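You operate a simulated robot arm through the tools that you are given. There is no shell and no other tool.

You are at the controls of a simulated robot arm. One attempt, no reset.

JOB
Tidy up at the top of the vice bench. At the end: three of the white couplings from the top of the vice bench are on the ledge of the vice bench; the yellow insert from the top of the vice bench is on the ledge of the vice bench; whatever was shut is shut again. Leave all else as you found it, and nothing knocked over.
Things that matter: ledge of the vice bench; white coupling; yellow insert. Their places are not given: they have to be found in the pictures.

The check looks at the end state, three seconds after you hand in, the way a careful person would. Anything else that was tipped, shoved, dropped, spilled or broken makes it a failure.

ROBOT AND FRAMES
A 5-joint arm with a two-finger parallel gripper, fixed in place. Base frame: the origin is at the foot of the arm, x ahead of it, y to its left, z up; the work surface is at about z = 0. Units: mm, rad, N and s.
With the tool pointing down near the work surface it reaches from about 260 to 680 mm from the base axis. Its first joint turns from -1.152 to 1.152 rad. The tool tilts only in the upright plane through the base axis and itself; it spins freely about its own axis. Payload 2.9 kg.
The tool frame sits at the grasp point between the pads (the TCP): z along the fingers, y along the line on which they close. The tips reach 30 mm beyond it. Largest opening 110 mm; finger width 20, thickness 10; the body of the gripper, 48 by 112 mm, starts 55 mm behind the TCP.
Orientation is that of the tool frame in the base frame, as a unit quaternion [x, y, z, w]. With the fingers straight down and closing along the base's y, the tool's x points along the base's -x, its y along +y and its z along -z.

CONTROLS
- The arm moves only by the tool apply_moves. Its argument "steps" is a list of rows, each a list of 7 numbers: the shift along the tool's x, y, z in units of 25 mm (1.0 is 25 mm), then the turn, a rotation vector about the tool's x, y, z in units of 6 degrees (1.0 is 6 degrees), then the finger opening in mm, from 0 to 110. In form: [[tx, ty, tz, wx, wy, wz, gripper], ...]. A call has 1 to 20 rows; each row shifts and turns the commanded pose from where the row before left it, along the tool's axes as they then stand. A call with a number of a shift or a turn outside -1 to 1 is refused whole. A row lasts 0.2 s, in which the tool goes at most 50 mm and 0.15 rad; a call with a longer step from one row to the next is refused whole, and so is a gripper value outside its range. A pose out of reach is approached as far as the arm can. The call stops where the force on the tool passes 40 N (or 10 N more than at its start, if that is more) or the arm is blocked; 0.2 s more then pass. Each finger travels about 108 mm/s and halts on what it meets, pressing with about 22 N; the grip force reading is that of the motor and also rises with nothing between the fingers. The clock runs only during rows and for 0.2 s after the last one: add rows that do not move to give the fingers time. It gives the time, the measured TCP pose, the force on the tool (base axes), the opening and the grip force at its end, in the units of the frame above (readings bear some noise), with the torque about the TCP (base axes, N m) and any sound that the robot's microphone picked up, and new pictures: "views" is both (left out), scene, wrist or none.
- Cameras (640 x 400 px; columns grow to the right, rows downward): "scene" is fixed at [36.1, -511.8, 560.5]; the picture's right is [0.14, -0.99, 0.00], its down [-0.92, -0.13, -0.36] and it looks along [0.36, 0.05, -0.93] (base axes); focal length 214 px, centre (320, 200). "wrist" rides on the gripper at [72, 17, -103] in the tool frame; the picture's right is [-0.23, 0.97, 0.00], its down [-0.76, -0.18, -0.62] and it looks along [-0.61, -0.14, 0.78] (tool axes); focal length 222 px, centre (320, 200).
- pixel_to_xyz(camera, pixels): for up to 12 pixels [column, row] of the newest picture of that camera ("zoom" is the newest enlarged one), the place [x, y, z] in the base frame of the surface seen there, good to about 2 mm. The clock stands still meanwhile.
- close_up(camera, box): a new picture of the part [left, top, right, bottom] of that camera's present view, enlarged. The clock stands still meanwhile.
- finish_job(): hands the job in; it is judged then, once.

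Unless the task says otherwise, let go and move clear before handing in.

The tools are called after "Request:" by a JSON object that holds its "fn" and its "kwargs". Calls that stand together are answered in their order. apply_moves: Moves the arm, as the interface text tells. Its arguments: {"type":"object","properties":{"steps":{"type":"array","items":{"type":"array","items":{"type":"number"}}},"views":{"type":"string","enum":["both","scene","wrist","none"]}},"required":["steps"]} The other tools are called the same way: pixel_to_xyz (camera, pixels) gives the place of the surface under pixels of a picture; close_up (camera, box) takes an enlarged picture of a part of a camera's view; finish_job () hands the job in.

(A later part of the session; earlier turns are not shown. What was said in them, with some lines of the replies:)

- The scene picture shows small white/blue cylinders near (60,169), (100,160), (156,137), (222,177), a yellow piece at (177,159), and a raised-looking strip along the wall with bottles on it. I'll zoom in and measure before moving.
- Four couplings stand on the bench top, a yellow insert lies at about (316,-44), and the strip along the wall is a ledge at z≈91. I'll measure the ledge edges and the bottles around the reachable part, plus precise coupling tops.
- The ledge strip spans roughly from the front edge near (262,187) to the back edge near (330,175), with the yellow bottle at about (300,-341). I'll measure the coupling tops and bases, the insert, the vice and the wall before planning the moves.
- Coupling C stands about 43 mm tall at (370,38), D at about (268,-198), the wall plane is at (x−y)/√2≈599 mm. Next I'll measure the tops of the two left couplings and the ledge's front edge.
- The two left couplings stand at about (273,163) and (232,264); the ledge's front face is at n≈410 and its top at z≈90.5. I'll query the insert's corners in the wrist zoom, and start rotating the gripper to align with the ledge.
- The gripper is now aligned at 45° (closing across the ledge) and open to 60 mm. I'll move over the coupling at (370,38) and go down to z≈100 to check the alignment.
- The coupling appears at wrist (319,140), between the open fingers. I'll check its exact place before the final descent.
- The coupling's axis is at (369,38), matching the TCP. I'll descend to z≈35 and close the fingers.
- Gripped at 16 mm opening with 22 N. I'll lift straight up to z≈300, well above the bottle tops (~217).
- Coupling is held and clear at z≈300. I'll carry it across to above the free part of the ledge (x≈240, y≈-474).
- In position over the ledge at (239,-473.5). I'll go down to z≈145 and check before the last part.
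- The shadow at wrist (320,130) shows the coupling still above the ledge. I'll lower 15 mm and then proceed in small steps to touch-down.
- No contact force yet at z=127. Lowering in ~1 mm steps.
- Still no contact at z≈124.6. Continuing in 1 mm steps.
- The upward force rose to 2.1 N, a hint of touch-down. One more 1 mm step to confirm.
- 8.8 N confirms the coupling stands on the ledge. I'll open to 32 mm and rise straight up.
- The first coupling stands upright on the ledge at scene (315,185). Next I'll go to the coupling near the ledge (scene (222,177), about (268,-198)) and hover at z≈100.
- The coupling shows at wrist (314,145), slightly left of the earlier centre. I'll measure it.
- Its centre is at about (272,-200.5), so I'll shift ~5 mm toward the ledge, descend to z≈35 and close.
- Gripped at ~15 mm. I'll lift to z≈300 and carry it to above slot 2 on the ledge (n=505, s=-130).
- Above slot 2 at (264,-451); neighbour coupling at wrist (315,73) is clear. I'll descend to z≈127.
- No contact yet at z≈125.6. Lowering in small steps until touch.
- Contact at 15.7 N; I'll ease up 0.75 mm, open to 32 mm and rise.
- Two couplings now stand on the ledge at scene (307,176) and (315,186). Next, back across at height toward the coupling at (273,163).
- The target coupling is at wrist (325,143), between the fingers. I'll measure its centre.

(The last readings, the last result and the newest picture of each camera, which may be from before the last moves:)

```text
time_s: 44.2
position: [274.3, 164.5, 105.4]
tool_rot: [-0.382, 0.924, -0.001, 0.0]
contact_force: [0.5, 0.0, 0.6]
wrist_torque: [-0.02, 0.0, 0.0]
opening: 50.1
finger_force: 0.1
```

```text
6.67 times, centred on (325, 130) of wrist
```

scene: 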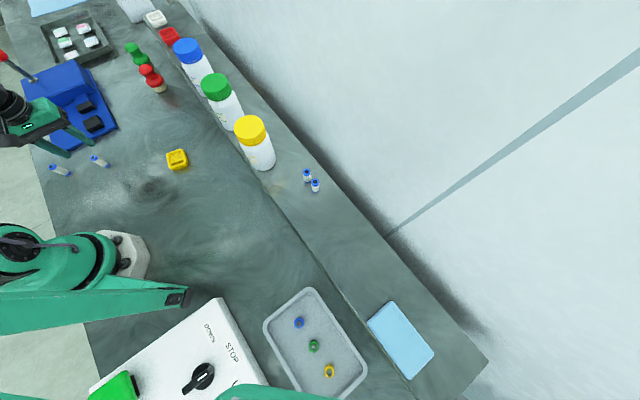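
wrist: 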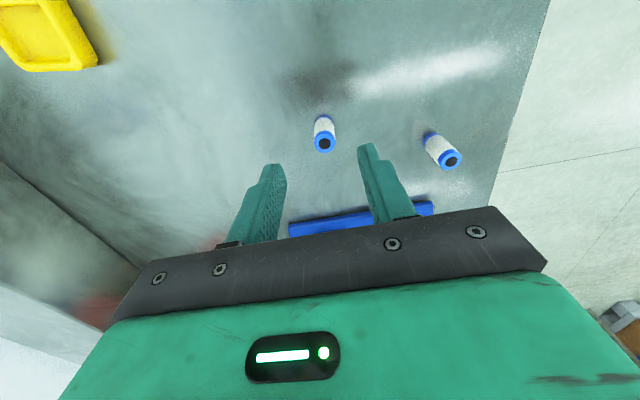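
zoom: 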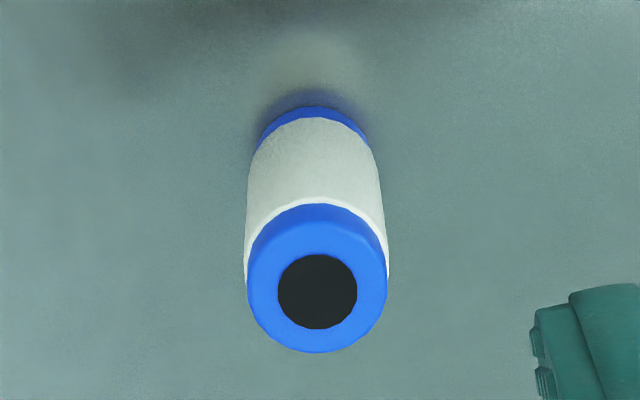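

Centre at about (272.5,167); I'll shift ~3 mm, descend to z≈35 and close.

Request:
{"fn": "apply_moves", "kwargs": {"steps": [[-0.07, 0.125, 0, 0, 0, 0, 50], [0, 0, 0.93, 0, 0, 0, 50], [0, 0, 0.93, 0, 0, 0, 50], [0, 0, 0.93, 0, 0, 0, 50], [0, 0, 0, 0, 0, 0, 50], [0, 0, 0, 0, 0, 0, 35], [0, 0, 0, 0, 0, 0, 22], [0, 0, 0, 0, 0, 0, 10], [0, 0, 0, 0, 0, 0, 10], [0, 0, 0, 0, 0, 0, 10]]}}

```text
time_s: 46.4
position: [272.6, 164.8, 33.4]
tool_rot: [-0.383, 0.924, -0.001, 0.0]
contact_force: [0.5, 0.2, 0.1]
wrist_torque: [-0.01, -0.01, 0.0]
opening: 15.8
finger_force: 21.8
```

scene: 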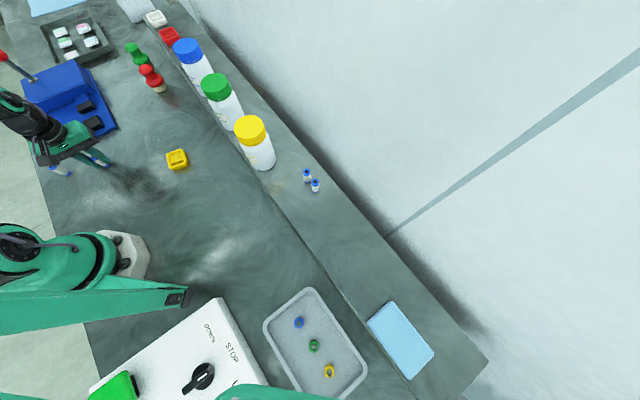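
wrist: 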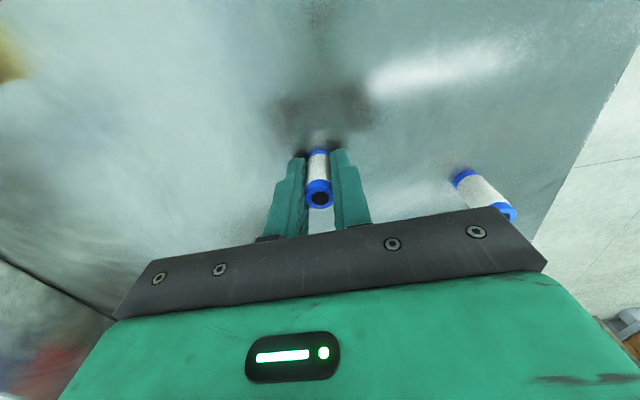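

Gripped at ~16 mm. I'll lift to z≈200, then carry outward and up to the waypoint (380,-60,300).

Request:
{"fn": "apply_moves", "kwargs": {"steps": [[0, 0, -0.5, 0, 0, 0, 10], [0, 0, -1, 0, 0, 0, 10], [0, 0, -1, 0, 0, 0, 10], [0, 0, -1, 0, 0, 0, 10], [0, 0, -1, 0, 0, 0, 10], [0, 0, -1, 0, 0, 0, 10], [0, 0, -1, 0, 0, 0, 10], [0, 0, -0.1, 0, 0, 0, 10], [0.335, -0.945, -0.4, 0, 0, 0, 10], [0.335, -0.945, -0.4, 0, 0, 0, 10], [0.335, -0.945, -0.4, 0, 0, 0, 10], [0.335, -0.945, -0.4, 0, 0, 0, 10], [0.335, -0.945, -0.4, 0, 0, 0, 10], [0.335, -0.945, -0.4, 0, 0, 0, 10], [0.335, -0.945, -0.4, 0, 0, 0, 10], [0.335, -0.945, -0.4, 0, 0, 0, 10], [0.335, -0.945, -0.4, 0, 0, 0, 10], [0.335, -0.945, -0.4, 0, 0, 0, 10]]}}

```text
time_s: 50.2
position: [378.8, -61.7, 299.9]
tool_rot: [-0.383, 0.924, 0.001, 0.001]
contact_force: [0.4, 0.1, -0.2]
wrist_torque: [0.02, 0.03, 0.0]
opening: 15.8
finger_force: 22.4
```

scene: 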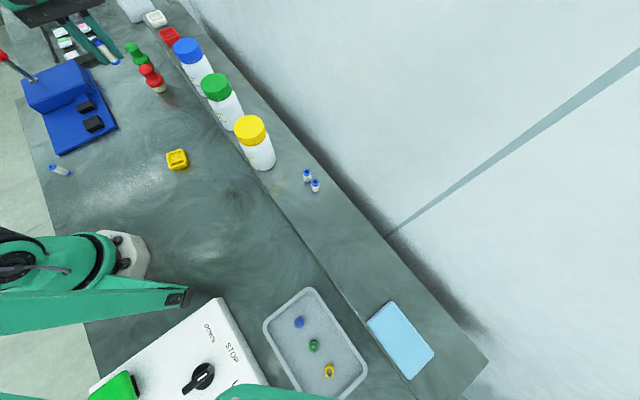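
wrist: 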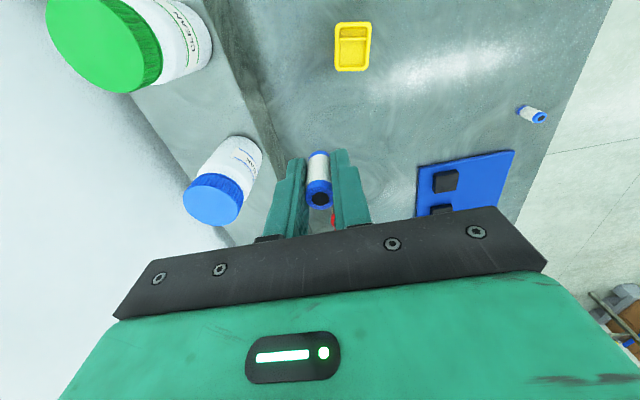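

Coupling held at the waypoint. To stay well clear of the yellow bottle I'll set it in front of the first one, at n=450, s=-155 (x≈209, y≈-428).

Request:
{"fn": "apply_moves", "kwargs": {"steps": [[0.953, -0.3474, 0, 0, 0, 0, 10], [0.953, -0.3474, 0, 0, 0, 0, 10], [0.953, -0.3474, 0, 0, 0, 0, 10], [0.953, -0.3474, 0, 0, 0, 0, 10], [0.953, -0.3474, 0, 0, 0, 0, 10], [0.953, -0.3474, 0, 0, 0, 0, 10], [0.953, -0.3474, 0, 0, 0, 0, 10], [0.953, -0.3474, 0, 0, 0, 0, 10], [0.953, -0.3474, 0, 0, 0, 0, 10], [0.953, -0.3474, 0, 0, 0, 0, 10], [0.953, -0.3474, 0, 0, 0, 0, 10], [0.953, -0.3474, 0, 0, 0, 0, 10], [0.953, -0.3474, 0, 0, 0, 0, 10], [0.953, -0.3474, 0, 0, 0, 0, 10], [0.953, -0.3474, 0, 0, 0, 0, 10], [0.953, -0.3474, 0, 0, 0, 0, 10], [0, 0, 0, 0, 0, 0, 10]]}}

```text
time_s: 53.8
position: [212.4, -428.7, 299.9]
tool_rot: [-0.383, 0.924, 0.0, 0.0]
contact_force: [-0.2, 0.6, 0.0]
wrist_torque: [-0.01, 0.01, -0.01]
opening: 15.9
finger_force: 22.1
out of reach, approached as far as the arm can: row 16
```

scene: 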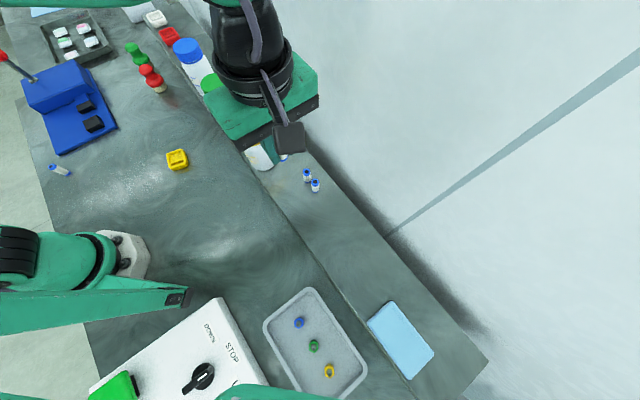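
wrist: 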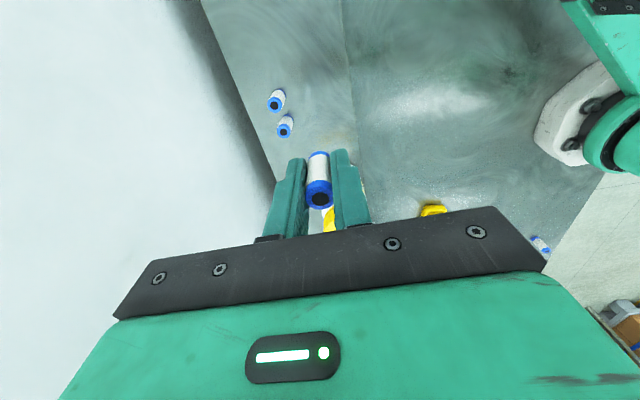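

The arm reached its turning limit at (212.4,-428.7), which is almost the spot I wanted. I'll nudge ~5 mm back inside the limit and see the reading.

Request:
{"fn": "apply_moves", "kwargs": {"steps": [[-0.2, -0.2, 0, 0, 0, 0, 10], [0, 0, 0, 0, 0, 0, 10], [0, 0, 0, 0, 0, 0, 10]], "views": "none"}}

Request:
{"fn": "close_up", "kwargs": {"camera": "wrist", "box": [200, 60, 400, 220]}}

```text
time_s: 54.6
position: [220.5, -427.1, 299.1]
tool_rot: [-0.382, 0.924, 0.0, 0.0]
contact_force: [-0.2, 0.9, -0.5]
wrist_torque: [-0.02, -0.02, -0.03]
opening: 16.0
finger_force: 22.3
```

```text
2.50 times, centred on (300, 140) of wrist
```

zoom: 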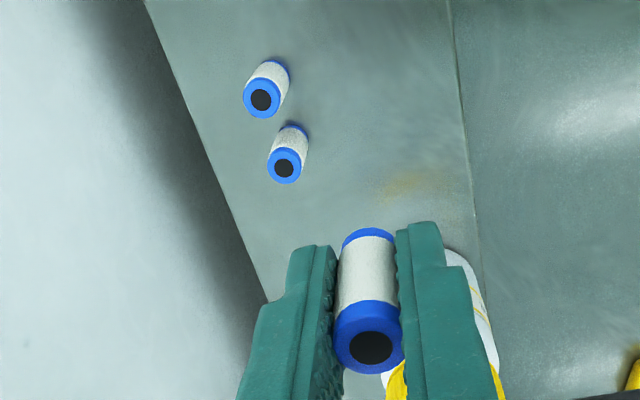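

Now at n≈458, s≈-146. I'll nudge 2.5 mm further and descend to z≈127 over the ledge.

Request:
{"fn": "apply_moves", "kwargs": {"steps": [[0.1, 0.08, 0, 0, 0, 0, 10], [0, 0, 1, 0, 0, 0, 10], [0, 0, 1, 0, 0, 0, 10], [0, 0, 1, 0, 0, 0, 10], [0, 0, 1, 0, 0, 0, 10], [0, 0, 1, 0, 0, 0, 10], [0, 0, 1, 0, 0, 0, 10], [0, 0, 0.6, 0, 0, 0, 10], [0, 0, 0.28, 0, 0, 0, 10], [0, 0, 0, 0, 0, 0, 10]]}}

```text
time_s: 56.8
position: [215.7, -428.1, 128.0]
tool_rot: [-0.383, 0.924, -0.001, 0.0]
contact_force: [0.9, -0.4, -1.9]
wrist_torque: [0.03, 0.02, -0.05]
opening: 15.9
finger_force: 22.0
```

scene: 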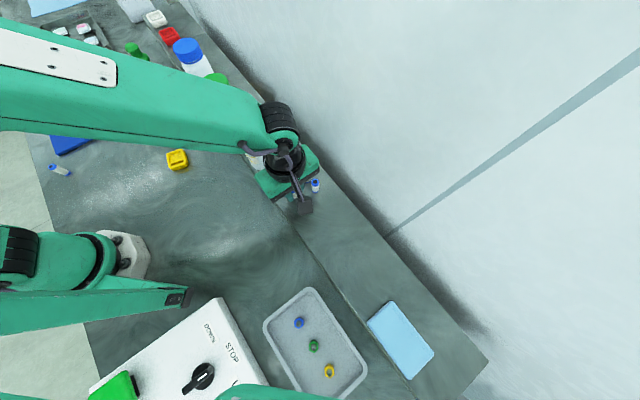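
wrist: 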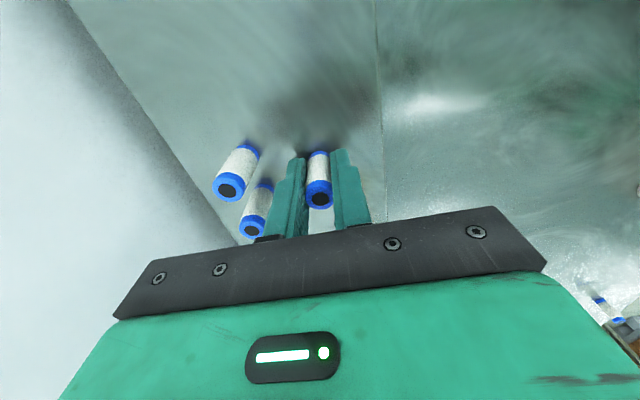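

At (215.7,-428.1,128), clear of neighbours. Lowering gently to touch.

Request:
{"fn": "apply_moves", "kwargs": {"steps": [[0, 0, 0.08, 0, 0, 0, 10], [0, 0, 0.04, 0, 0, 0, 10], [0, 0, 0, 0, 0, 0, 10]], "views": "none"}}

Request:
{"fn": "apply_moves", "kwargs": {"steps": [[0, 0, 0.03, 0, 0, 0, 10], [0, 0, 0, 0, 0, 0, 10]], "views": "none"}}

```text
time_s: 57.6
position: [214.3, -428.6, 124.7]
tool_rot: [-0.383, 0.924, 0.001, 0.0]
contact_force: [-0.3, -0.4, 0.9]
wrist_torque: [-0.02, -0.01, -0.03]
opening: 15.9
finger_force: 22.4
```

```text
time_s: 58.2
position: [214.0, -427.4, 124.6]
tool_rot: [-0.383, 0.924, 0.0, 0.0]
contact_force: [0.7, 0.1, -0.6]
wrist_torque: [-0.01, 0.01, -0.01]
opening: 15.8
finger_force: 22.4
```

Still no contact (≈0 N) at z≈124.6; continuing with 0.75 mm steps.

Request:
{"fn": "apply_moves", "kwargs": {"steps": [[0, 0, 0.03, 0, 0, 0, 10], [0, 0, 0, 0, 0, 0, 10]], "views": "none"}}

Request:
{"fn": "apply_moves", "kwargs": {"steps": [[0, 0, 0.02, 0, 0, 0, 10], [0, 0, 0, 0, 0, 0, 10]], "views": "none"}}

```text
time_s: 58.8
position: [215.7, -427.8, 123.4]
tool_rot: [-0.383, 0.924, -0.001, -0.001]
contact_force: [-0.9, 1.3, 6.3]
wrist_torque: [0.07, 0.04, -0.03]
opening: 15.7
finger_force: 21.6
```

```text
time_s: 59.4
position: [216.5, -427.1, 123.3]
tool_rot: [-0.383, 0.924, -0.001, 0.0]
contact_force: [-2.1, 1.2, 13.7]
wrist_torque: [0.01, 0.0, 0.03]
opening: 16.1
finger_force: 21.9
```

13.7 N confirms touch-down. I'll ease up 0.5 mm, open, and rise to z≈300.

Request:
{"fn": "apply_moves", "kwargs": {"steps": [[0, 0, -0.02, 0, 0, 0, 10], [0, 0, 0, 0, 0, 0, 20], [0, 0, 0, 0, 0, 0, 25], [0, 0, 0, 0, 0, 0, 30], [0, 0, 0, 0, 0, 0, 30], [0, 0, -0.3, 0, 0, 0, 30], [0, 0, -0.7, 0, 0, 0, 30], [0, 0, -1, 0, 0, 0, 30], [0, 0, -1, 0, 0, 0, 30], [0, 0, -1, 0, 0, 0, 30], [0, 0, -1, 0, 0, 0, 30], [0, 0, -1, 0, 0, 0, 30], [0, 0, -1, 0, 0, 0, 30], [0, 0, 0, 0, 0, 0, 30]]}}

```text
time_s: 62.4
position: [215.4, -426.8, 299.3]
tool_rot: [-0.383, 0.924, 0.0, 0.0]
contact_force: [0.3, 0.6, -0.2]
wrist_torque: [-0.01, -0.01, 0.01]
opening: 29.8
finger_force: 0.1
```

scene: 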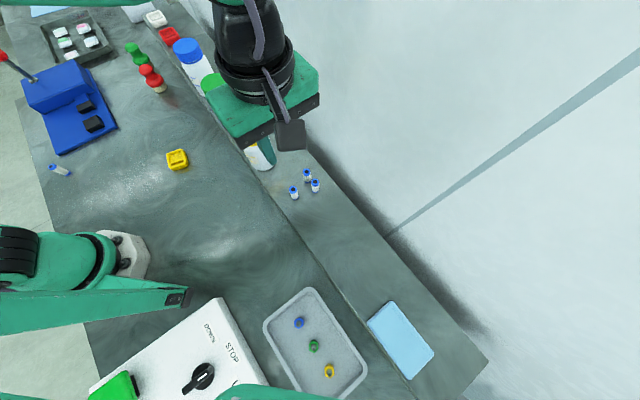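
wrist: 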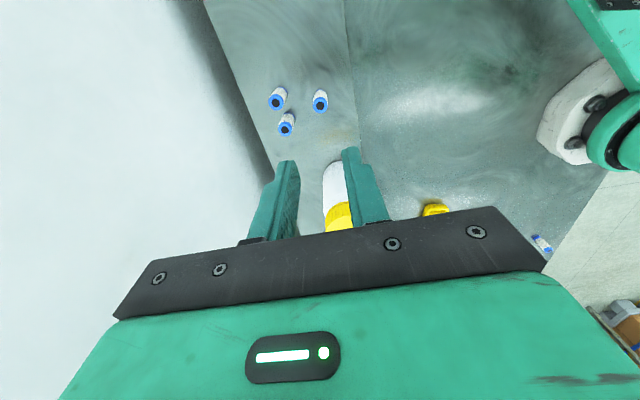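

All three couplings stand upright on the ledge at scene (294,192), (307,176), (315,186). Next: the yellow insert at about (313,-44); I'll go over it and hover at z≈125.

Request:
{"fn": "apply_moves", "kwargs": {"steps": [[-0.973, 0.578, 0, 0, 0, 0, 30], [-0.973, 0.578, 0, 0, 0, 0, 40], [-0.973, 0.578, 0, 0, 0, 0, 50], [-0.973, 0.578, 0, 0, 0, 0, 60], [-0.973, 0.578, 0, 0, 0, 0, 70], [-0.973, 0.578, 0, 0, 0, 0, 80], [-0.973, 0.578, 0, 0, 0, 0, 80], [-0.973, 0.578, 0, 0, 0, 0, 80], [-0.973, 0.578, 0, 0, 0, 0, 80], [-0.973, 0.578, 0.8, 0, 0, 0, 80], [-0.973, 0.578, 0.8, 0, 0, 0, 80], [-0.973, 0.578, 0.8, 0, 0, 0, 80], [-0.973, 0.578, 0.8, 0, 0, 0, 80], [-0.973, 0.578, 0.8, 0, 0, 0, 80], [0, 0, 1, 0, 0, 0, 80], [0, 0, 1, 0, 0, 0, 80], [0, 0, 1, 0, 0, 0, 80], [0, 0, 0, 0, 0, 0, 80]]}}

```text
time_s: 66.2
position: [313.5, -43.6, 122.4]
tool_rot: [-0.383, 0.924, 0.0, 0.0]
contact_force: [-0.8, 0.6, 0.2]
wrist_torque: [-0.01, -0.01, 0.01]
opening: 80.0
finger_force: 0.1
```

scene: 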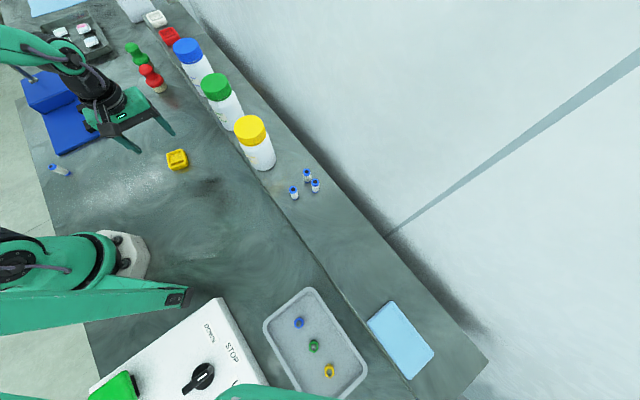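
wrist: 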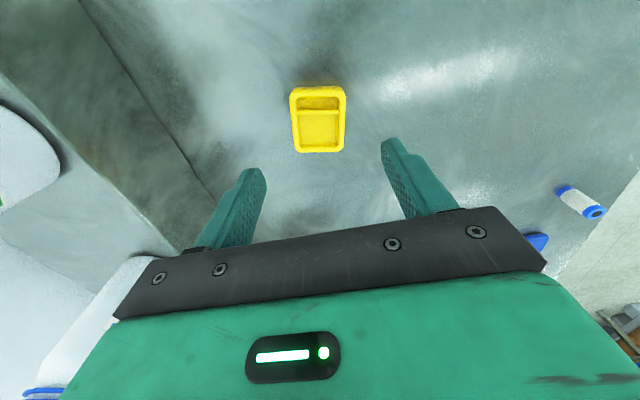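

The insert is at wrist (319,119), between the open fingers, nearly aligned. I'll zoom to get its corners and orientation, and measure the ledge layout.

Request:
{"fn": "close_up", "kwargs": {"camera": "wrist", "box": [271, 75, 367, 165]}}

Request:
{"fn": "pixel_to_xyz", "kwargs": {"camera": "wrist", "pixels": [[293, 96], [342, 94], [345, 125], [341, 148], [298, 150], [294, 125], [317, 90], [320, 149], [319, 112]]}}

Request:
{"fn": "close_up", "kwargs": {"camera": "scene", "box": [220, 110, 364, 200]}}

Request:
{"fn": "pixel_to_xyz", "kwargs": {"camera": "zoom", "pixels": [[323, 350], [328, 385], [385, 278], [385, 310], [422, 320], [424, 355], [180, 265], [238, 245], [210, 275], [90, 85], [205, 80], [145, 50]]}}

```text
4.44 times, centred on (319, 120) of wrist
```

zoom: 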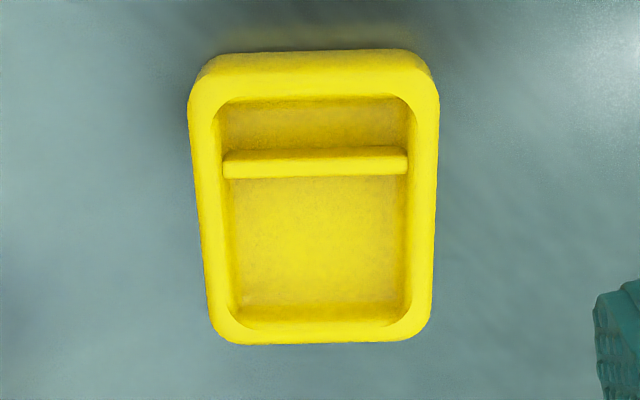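

```text
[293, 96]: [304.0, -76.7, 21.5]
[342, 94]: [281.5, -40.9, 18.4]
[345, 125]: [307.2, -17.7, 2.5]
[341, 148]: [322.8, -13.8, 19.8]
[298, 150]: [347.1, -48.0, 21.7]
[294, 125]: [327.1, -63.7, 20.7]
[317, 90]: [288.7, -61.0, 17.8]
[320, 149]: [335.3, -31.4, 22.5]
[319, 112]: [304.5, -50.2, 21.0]
```

```text
4.44 times, centred on (292, 155) of scene
```

zoom: 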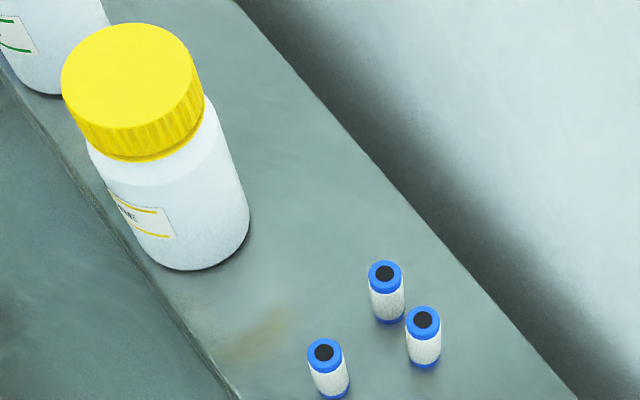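

```text
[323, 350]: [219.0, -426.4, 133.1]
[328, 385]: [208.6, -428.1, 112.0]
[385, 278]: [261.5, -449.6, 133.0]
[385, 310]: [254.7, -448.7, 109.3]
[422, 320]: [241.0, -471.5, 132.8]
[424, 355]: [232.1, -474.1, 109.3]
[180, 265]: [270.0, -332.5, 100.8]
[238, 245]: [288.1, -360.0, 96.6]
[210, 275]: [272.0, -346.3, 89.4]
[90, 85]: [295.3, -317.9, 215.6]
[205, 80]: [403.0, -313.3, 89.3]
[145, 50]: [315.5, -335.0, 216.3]
```

The insert's centre is at about (314,-44.5) and its long side points at ≈33.4°, so I'll turn the tool ~11.6° to square up, and descend to z≈45 first.

Request:
{"fn": "apply_moves", "kwargs": {"steps": [[0, 0, 0, 0, 0, 0.965, 80], [0, 0, 0, 0, 0, 0.965, 80], [0, 0, 1, 0, 0, 0, 75], [0, 0, 1, 0, 0, 0, 70], [0, 0, 1, 0, 0, 0, 70], [0, 0, 0, 0, 0, 0, 70]]}}

```text
time_s: 67.6
position: [313.8, -44.3, 48.5]
tool_rot: [-0.287, 0.958, 0.0, 0.0]
contact_force: [-0.2, 0.8, -0.1]
wrist_torque: [-0.01, -0.04, 0.0]
opening: 69.8
finger_force: 0.0
```

scene: 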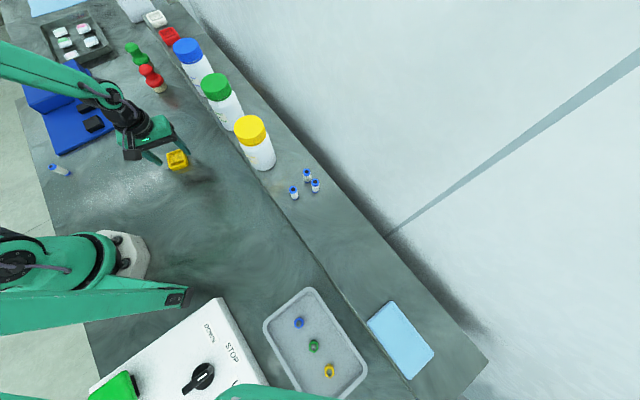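
wrist: 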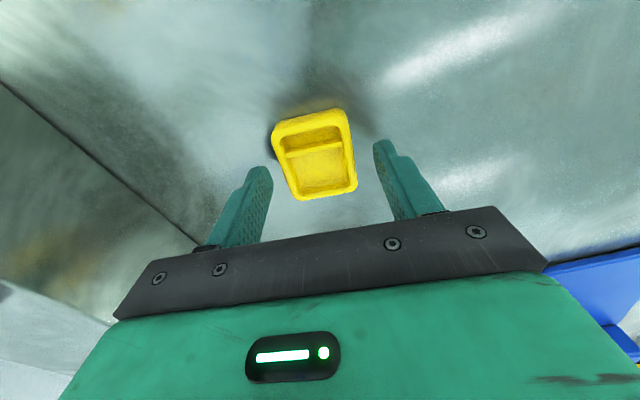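

The tool is now squared to the insert (wrist (316,155), between both fingers). Descending to z≈33 and closing gently.

Request:
{"fn": "apply_moves", "kwargs": {"steps": [[0, 0, 0.4, 0, 0, 0, 70], [0, 0, 0.22, 0, 0, 0, 70], [0, 0, 0, 0, 0, 0, 70], [0, 0, 0, 0, 0, 0, 60], [0, 0, 0, 0, 0, 0, 52], [0, 0, 0, 0, 0, 0, 46], [0, 0, 0, 0, 0, 0, 40], [0, 0, 0, 0, 0, 0, 30], [0, 0, 0, 0, 0, 0, 30]]}}

```text
time_s: 69.6
position: [314.5, -44.2, 32.2]
tool_rot: [-0.287, 0.958, 0.0, 0.0]
contact_force: [0.4, 1.0, 1.2]
wrist_torque: [-0.06, -0.02, 0.03]
opening: 49.5
finger_force: 21.9
```

scene: 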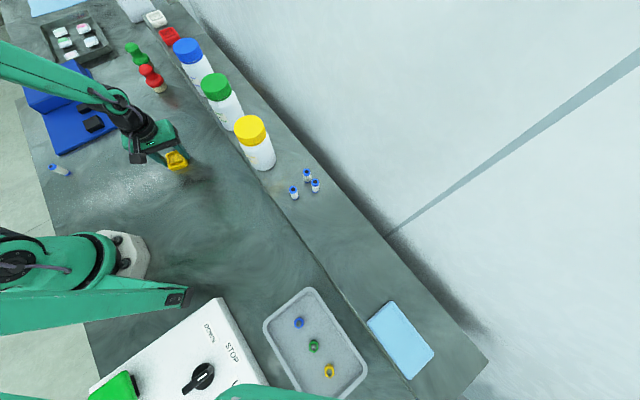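
wrist: 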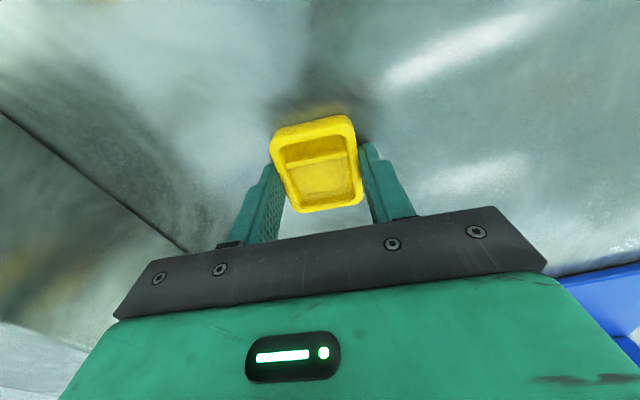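

The fingers stopped at 49.5 mm with 22 N on the insert. I'll look closer to see it is gripped squarely.

Request:
{"fn": "close_up", "kwargs": {"camera": "wrist", "box": [230, 90, 430, 230]}}

Request:
{"fn": "pixel_to_xyz", "kwargs": {"camera": "wrist", "pixels": [[276, 140], [352, 126], [360, 190], [299, 205], [278, 165], [357, 160]]}}

```text
2.86 times, centred on (330, 160) of wrist
```

zoom: 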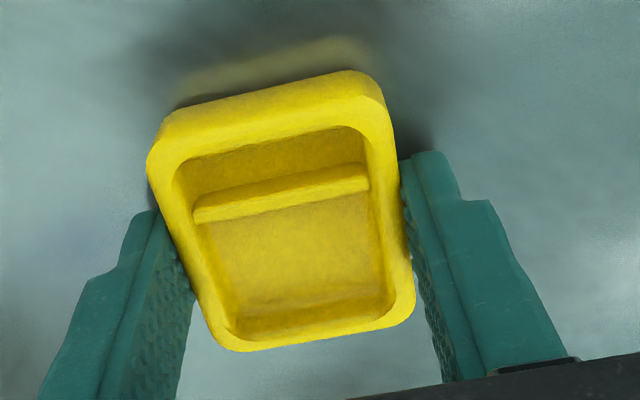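

```text
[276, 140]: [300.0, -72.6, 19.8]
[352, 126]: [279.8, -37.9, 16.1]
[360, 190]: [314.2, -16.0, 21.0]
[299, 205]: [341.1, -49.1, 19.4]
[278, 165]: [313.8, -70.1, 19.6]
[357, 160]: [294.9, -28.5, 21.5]
```

The insert's sides look parallel to the fingers and the TCP is near its centre. I'll lift slowly 25 mm first, then to z≈200, and check that it hangs level.

Request:
{"fn": "apply_moves", "kwargs": {"steps": [[0, 0, -0.3, 0, 0, 0, 30], [0, 0, -0.7, 0, 0, 0, 30], [0, 0, -1, 0, 0, 0, 30], [0, 0, -1, 0, 0, 0, 30], [0, 0, -1, 0, 0, 0, 30], [0, 0, -1, 0, 0, 0, 30], [0, 0, -1, 0, 0, 0, 30], [0, 0, -0.7, 0, 0, 0, 30], [0, 0, 0, 0, 0, 0, 30]]}}

Request:
{"fn": "close_up", "kwargs": {"camera": "wrist", "box": [230, 90, 430, 230]}}

```text
time_s: 71.6
position: [314.6, -43.0, 200.5]
tool_rot: [-0.287, 0.958, -0.001, -0.001]
contact_force: [0.3, 0.0, 0.4]
wrist_torque: [0.0, 0.05, -0.01]
opening: 49.2
finger_force: 21.8
```

scene: 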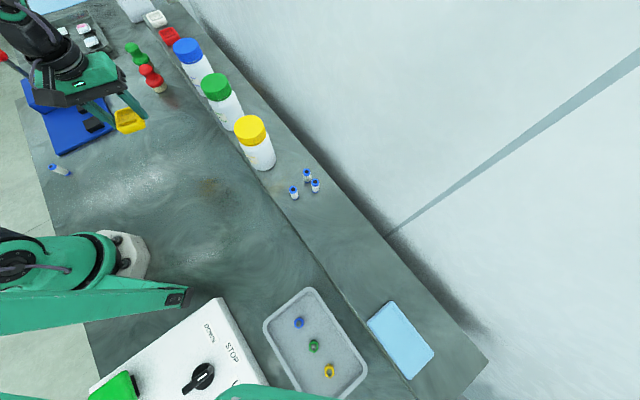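
wrist: 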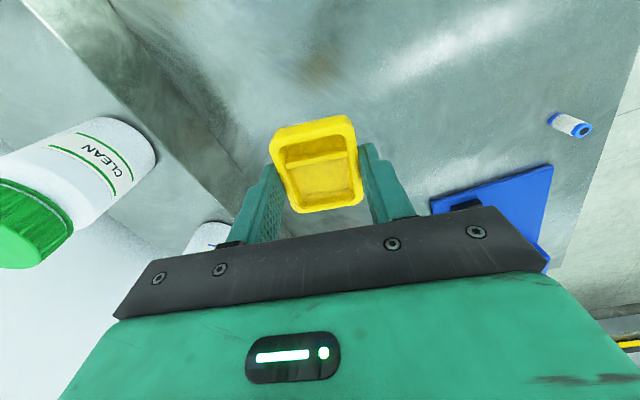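

```text
2.86 times, centred on (330, 160) of wrist
```

zoom: 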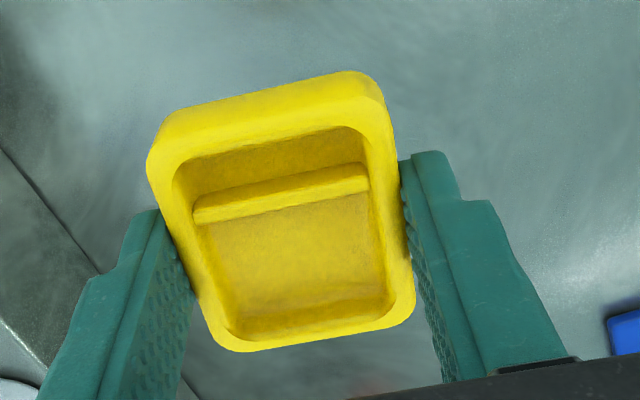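

The insert hangs level between the fingers. I'll turn back to align with the ledge, rise to z≈300 and carry it to above n=448, s=-99 on the ledge.

Request:
{"fn": "apply_moves", "kwargs": {"steps": [[0, 0, -0.5, 0, 0, -0.965, 30], [0, 0, -0.5, 0, 0, -0.965, 30], [0.8923, -0.5997, -0.75, 0, 0, 0, 30], [0.8923, -0.5997, -0.75, 0, 0, 0, 30], [0.8923, -0.5997, -0.75, 0, 0, 0, 30], [0.8923, -0.5997, -0.75, 0, 0, 0, 30], [0.8923, -0.5997, 0, 0, 0, 0, 30], [0.8923, -0.5997, 0, 0, 0, 0, 30], [0.8923, -0.5997, 0, 0, 0, 0, 30], [0.8923, -0.5997, 0, 0, 0, 0, 30], [0.8923, -0.5997, 0, 0, 0, 0, 30], [0.8923, -0.5997, 0, 0, 0, 0, 30], [0.8923, -0.5997, 0, 0, 0, 0, 30], [0.8923, -0.5997, 0, 0, 0, 0, 30], [0.8923, -0.5997, 0, 0, 0, 0, 30], [0, 0, 0, 0, 0, 0, 30], [0, 0, 0, 0, 0, 0, 30]]}}

```text
time_s: 75.2
position: [247.2, -387.9, 300.0]
tool_rot: [-0.383, 0.924, -0.001, 0.0]
contact_force: [0.1, -0.3, -0.3]
wrist_torque: [0.01, 0.04, 0.01]
opening: 49.3
finger_force: 21.9
```

scene: 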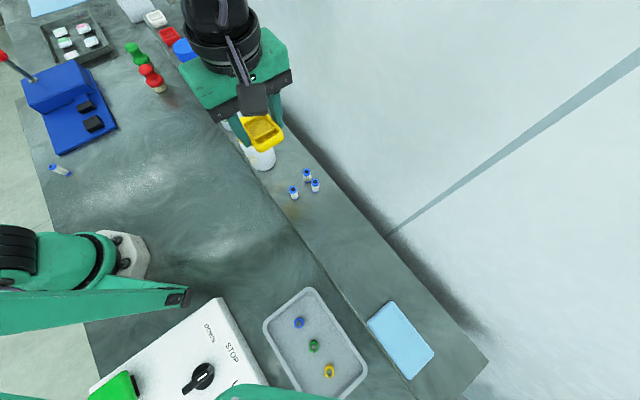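
wrist: 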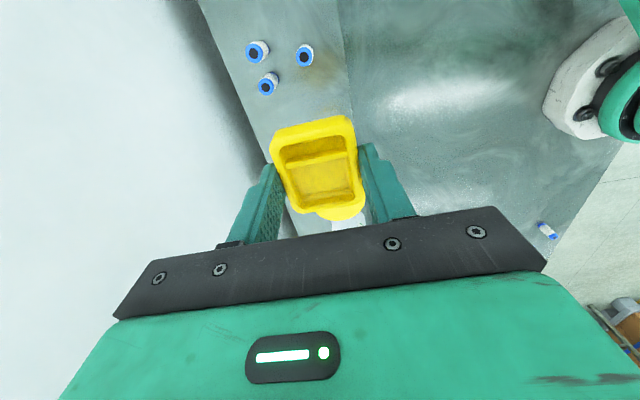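

At n≈449, s≈-99.5. I'll check the insert's outline in base coordinates against the couplings and bottle before descending.

Request:
{"fn": "pixel_to_xyz", "kwargs": {"camera": "wrist", "pixels": [[272, 140], [272, 150], [352, 120], [358, 175], [360, 195], [299, 207], [300, 130], [320, 208], [305, 55], [268, 86], [345, 213], [257, 52]]}}

Request:
{"fn": "close_up", "kwargs": {"camera": "scene", "box": [200, 80, 344, 200]}}

```text
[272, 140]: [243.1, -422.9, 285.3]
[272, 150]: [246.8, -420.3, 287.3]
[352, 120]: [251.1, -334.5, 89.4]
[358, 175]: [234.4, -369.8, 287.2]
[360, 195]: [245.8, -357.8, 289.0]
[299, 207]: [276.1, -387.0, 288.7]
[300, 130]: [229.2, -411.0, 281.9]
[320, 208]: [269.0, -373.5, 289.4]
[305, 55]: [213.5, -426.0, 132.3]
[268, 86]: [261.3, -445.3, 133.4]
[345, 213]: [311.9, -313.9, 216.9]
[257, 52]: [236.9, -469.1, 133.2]
```

```text
3.33 times, centred on (272, 140) of scene
```

zoom: 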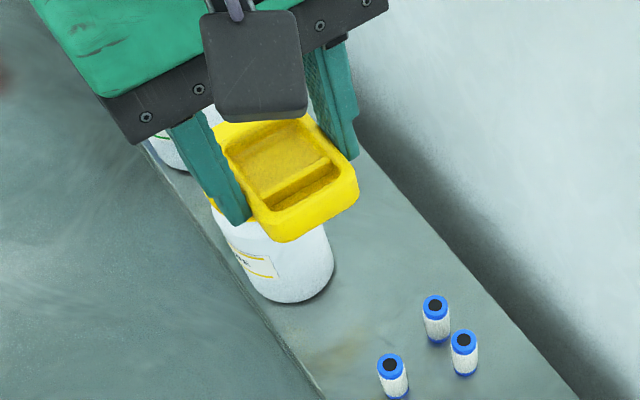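

The insert spans s −129…−73 and n 426…472, giving ~12 mm to the nearest coupling and ~18 mm to the bottle. Descending to z≈126.

Request:
{"fn": "apply_moves", "kwargs": {"steps": [[0, 0, 1, 0, 0, 0, 30], [0, 0, 1, 0, 0, 0, 30], [0, 0, 1, 0, 0, 0, 30], [0, 0, 1, 0, 0, 0, 30], [0, 0, 1, 0, 0, 0, 30], [0, 0, 1, 0, 0, 0, 30], [0, 0, 0.6, 0, 0, 0, 30], [0, 0, 0.38, 0, 0, 0, 30], [0, 0, 0, 0, 0, 0, 30]]}}

```text
time_s: 77.2
position: [245.8, -386.2, 126.4]
tool_rot: [-0.383, 0.924, 0.0, 0.0]
contact_force: [-0.6, 0.2, 0.0]
wrist_torque: [-0.01, -0.01, -0.02]
opening: 49.5
finger_force: 22.4
```

scene: 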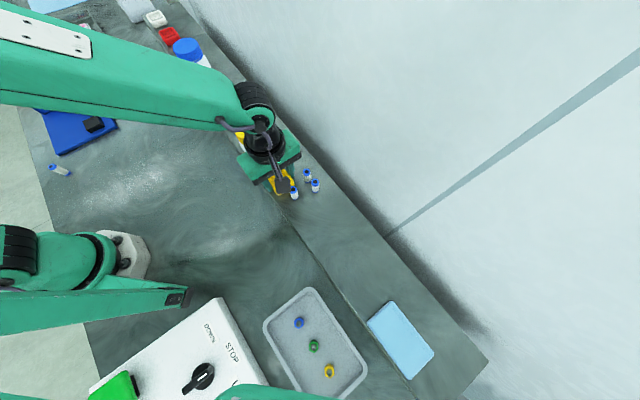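
wrist: 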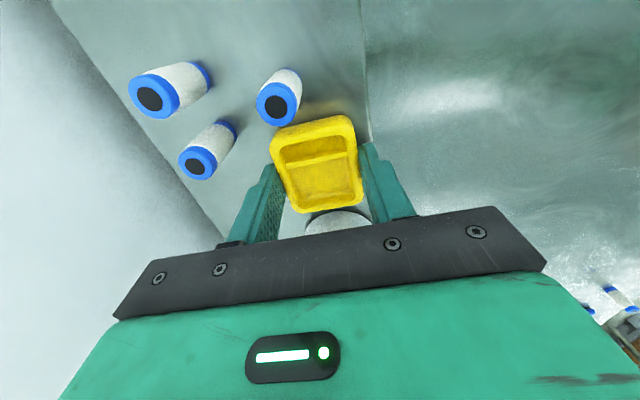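

The insert is just above the ledge, clear of the coupling at wrist (278,97). Lowering in ~1 mm steps.

Request:
{"fn": "apply_moves", "kwargs": {"steps": [[0, 0, 0.06, 0, 0, 0, 30], [0, 0, 0.04, 0, 0, 0, 30], [0, 0, 0, 0, 0, 0, 30]], "views": "none"}}

Request:
{"fn": "apply_moves", "kwargs": {"steps": [[0, 0, 0.03, 0, 0, 0, 30], [0, 0, 0, 0, 0, 0, 30]], "views": "none"}}

```text
time_s: 78.0
position: [246.3, -386.8, 122.5]
tool_rot: [-0.382, 0.924, 0.0, -0.001]
contact_force: [0.2, -0.4, 0.1]
wrist_torque: [0.03, 0.01, -0.01]
opening: 49.2
finger_force: 22.1
```

```text
time_s: 78.6
position: [245.8, -385.9, 122.3]
tool_rot: [-0.383, 0.924, -0.001, 0.0]
contact_force: [-0.4, 2.1, 3.4]
wrist_torque: [0.1, -0.02, 0.03]
opening: 49.4
finger_force: 22.3
```

First contact (3.4 N). One more 0.75 mm step to seat it.

Request:
{"fn": "apply_moves", "kwargs": {"steps": [[0, 0, 0.03, 0, 0, 0, 30], [0, 0, 0, 0, 0, 0, 30]], "views": "wrist"}}

```text
time_s: 79.2
position: [246.5, -386.8, 122.9]
tool_rot: [-0.383, 0.924, -0.002, 0.0]
contact_force: [-1.4, 5.5, 16.1]
wrist_torque: [0.26, 0.09, 0.01]
opening: 49.1
finger_force: 21.9
```

wrist: 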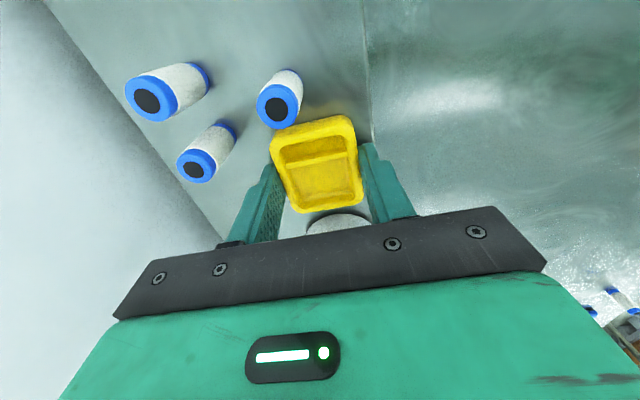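

16 N: the insert is seated. I'll ease up 0.5 mm, open slowly to 62 mm and rise straight up.

Request:
{"fn": "apply_moves", "kwargs": {"steps": [[0, 0, -0.02, 0, 0, 0, 30], [0, 0, 0, 0, 0, 0, 50], [0, 0, 0, 0, 0, 0, 54], [0, 0, 0, 0, 0, 0, 58], [0, 0, 0, 0, 0, 0, 62], [0, 0, 0, 0, 0, 0, 62], [0, 0, -0.2, 0, 0, 0, 62], [0, 0, -0.5, 0, 0, 0, 62], [0, 0, -1, 0, 0, 0, 62], [0, 0, -1, 0, 0, 0, 62], [0, 0, -1, 0, 0, 0, 62], [0, 0, -1, 0, 0, 0, 62], [0, 0, -1, 0, 0, 0, 62], [0, 0, -1, 0, 0, 0, 62], [0, 0, -0.5, 0, 0, 0, 62], [0, 0, 0, 0, 0, 0, 62]]}}

```text
time_s: 82.6
position: [246.7, -388.4, 302.0]
tool_rot: [-0.383, 0.924, 0.0, -0.001]
contact_force: [0.0, -0.3, -0.7]
wrist_torque: [-0.02, 0.0, 0.01]
opening: 62.0
finger_force: 0.2
```

scene: 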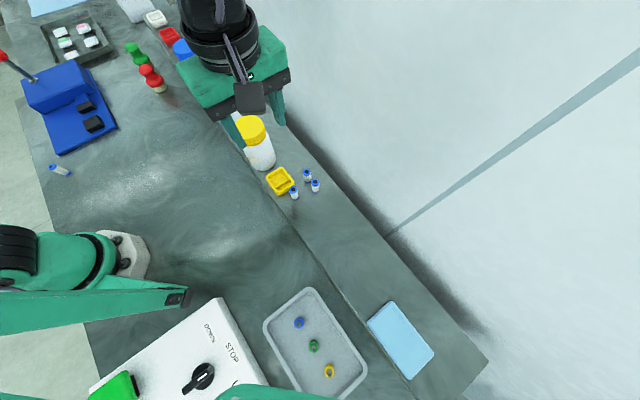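
wrist: 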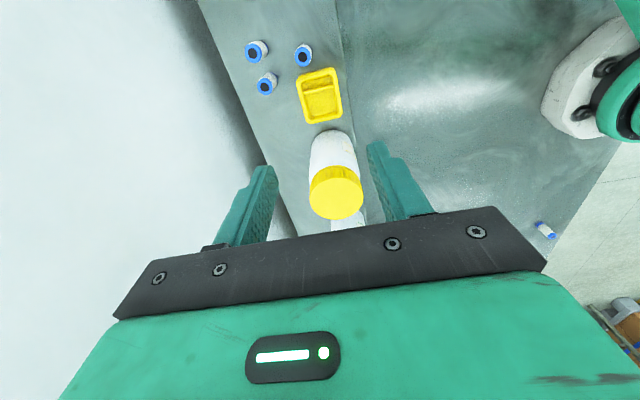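

The insert lies flat on the ledge at scene (281,180) beside three upright couplings. I'll move the arm clear back toward the start and inspect the result.

Request:
{"fn": "apply_moves", "kwargs": {"steps": [[-0.928, 0.505, 0, 0, 0, 0, 62], [-0.928, 0.505, 0, 0, 0, 0, 62], [-0.928, 0.505, 0, 0, 0, 0, 62], [-0.928, 0.505, 0, 0, 0, 0, 62], [-0.928, 0.505, 0, 0, 0, 0, 62], [-0.928, 0.505, 0, 0, 0, 0, 62], [-0.928, 0.505, 0, 0, 0, 0, 62], [-0.928, 0.505, 0, 0, 0, 0, 62], [-0.928, 0.505, 0, 0, 0, 0, 62], [-0.928, 0.505, 0, 0, 0, 0, 62], [-0.928, 0.505, 0, 0, 0, 0, 62], [-0.928, 0.505, 0, 0, 0, 0, 62], [-0.928, 0.505, 0, 0, 0, 0, 62], [-0.928, 0.505, 0, 0, 0, 0, 62], [-0.928, 0.505, 0, 0, 0, 0, 62], [-0.928, 0.505, 0, 0, 0, 0, 62], [-0.928, 0.505, 0, 0, 0, 0, 62], [-0.928, 0.505, 0, 0, 0, 0, 62], [-0.928, 0.505, 0, 0, 0, 0, 62], [0, 0, 0, 0, 0, 0, 62]]}}

Request:
{"fn": "close_up", "kwargs": {"camera": "scene", "box": [220, 110, 364, 200]}}

Request:
{"fn": "close_up", "kwargs": {"camera": "scene", "box": [0, 0, 320, 200]}}

```text
time_s: 86.8
position: [390.1, 94.9, 302.5]
tool_rot: [-0.383, 0.924, 0.0, 0.0]
contact_force: [0.8, 0.0, -0.1]
wrist_torque: [-0.01, 0.02, 0.0]
opening: 61.7
finger_force: 0.1
```

scene: 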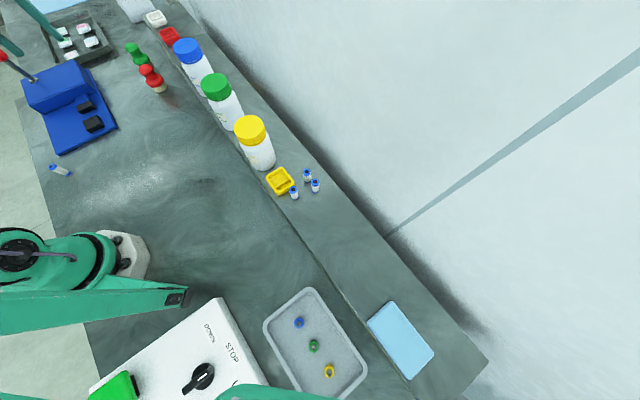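
wrist: 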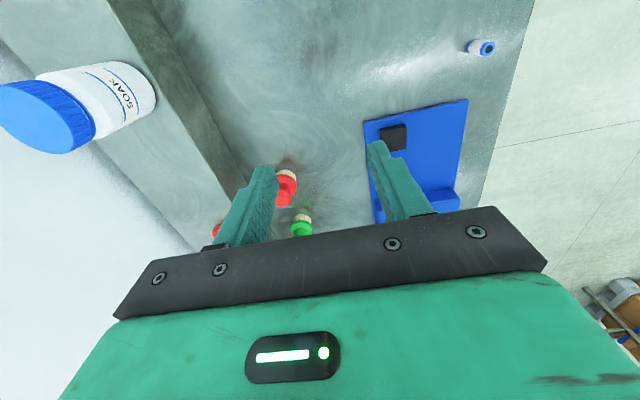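

```text
4.44 times, centred on (292, 155) of scene
```

zoom: 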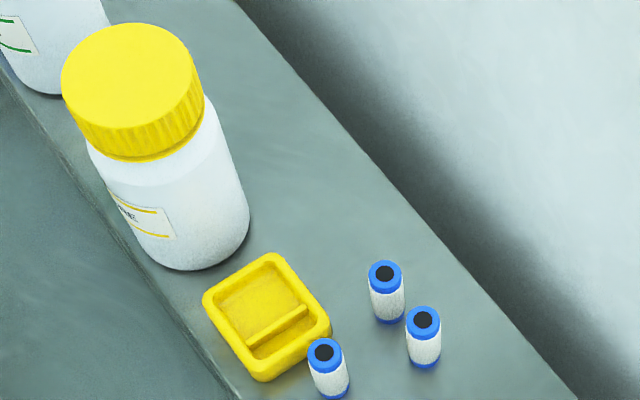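

```text
2.00 times, centred on (160, 100) of scene
```

zoom: 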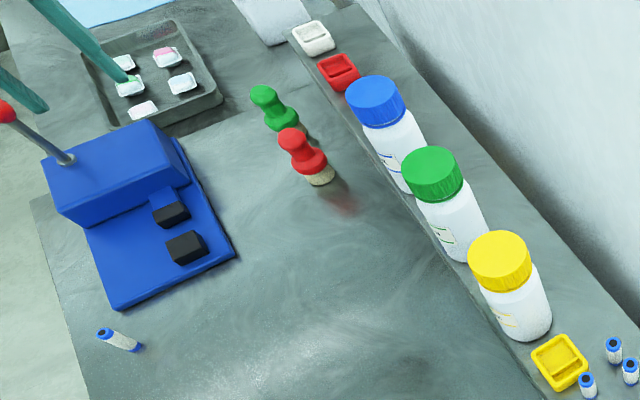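

The close-ups show three couplings upright and the yellow insert flat on the ledge. The fourth coupling, bottles, stamps and vice look as they were, nothing was opened, and the gripper is empty and clear. I'm handing the job in.

Request:
{"fn": "finish_job", "kwargs": {}}

```text
The job is handed in.
```

The last pictures show the job done, and I've handed it in; no result has come back yet.

- **Couplings:** three of the four white couplings stand upright on the ledge, at scene pixels (294,192), (307,176) and (315,186). The fourth is still where it was on the bench top.
- **Yellow insert:** it lies flat on the ledge at (281,180), between the yellow bottle and the couplings.
- **Everything else:** the bottles, vice, stamps and trays look unchanged, and nothing was knocked over. I opened nothing, so there was nothing to shut again.

I let go of everything and moved the arm clear before handing in.
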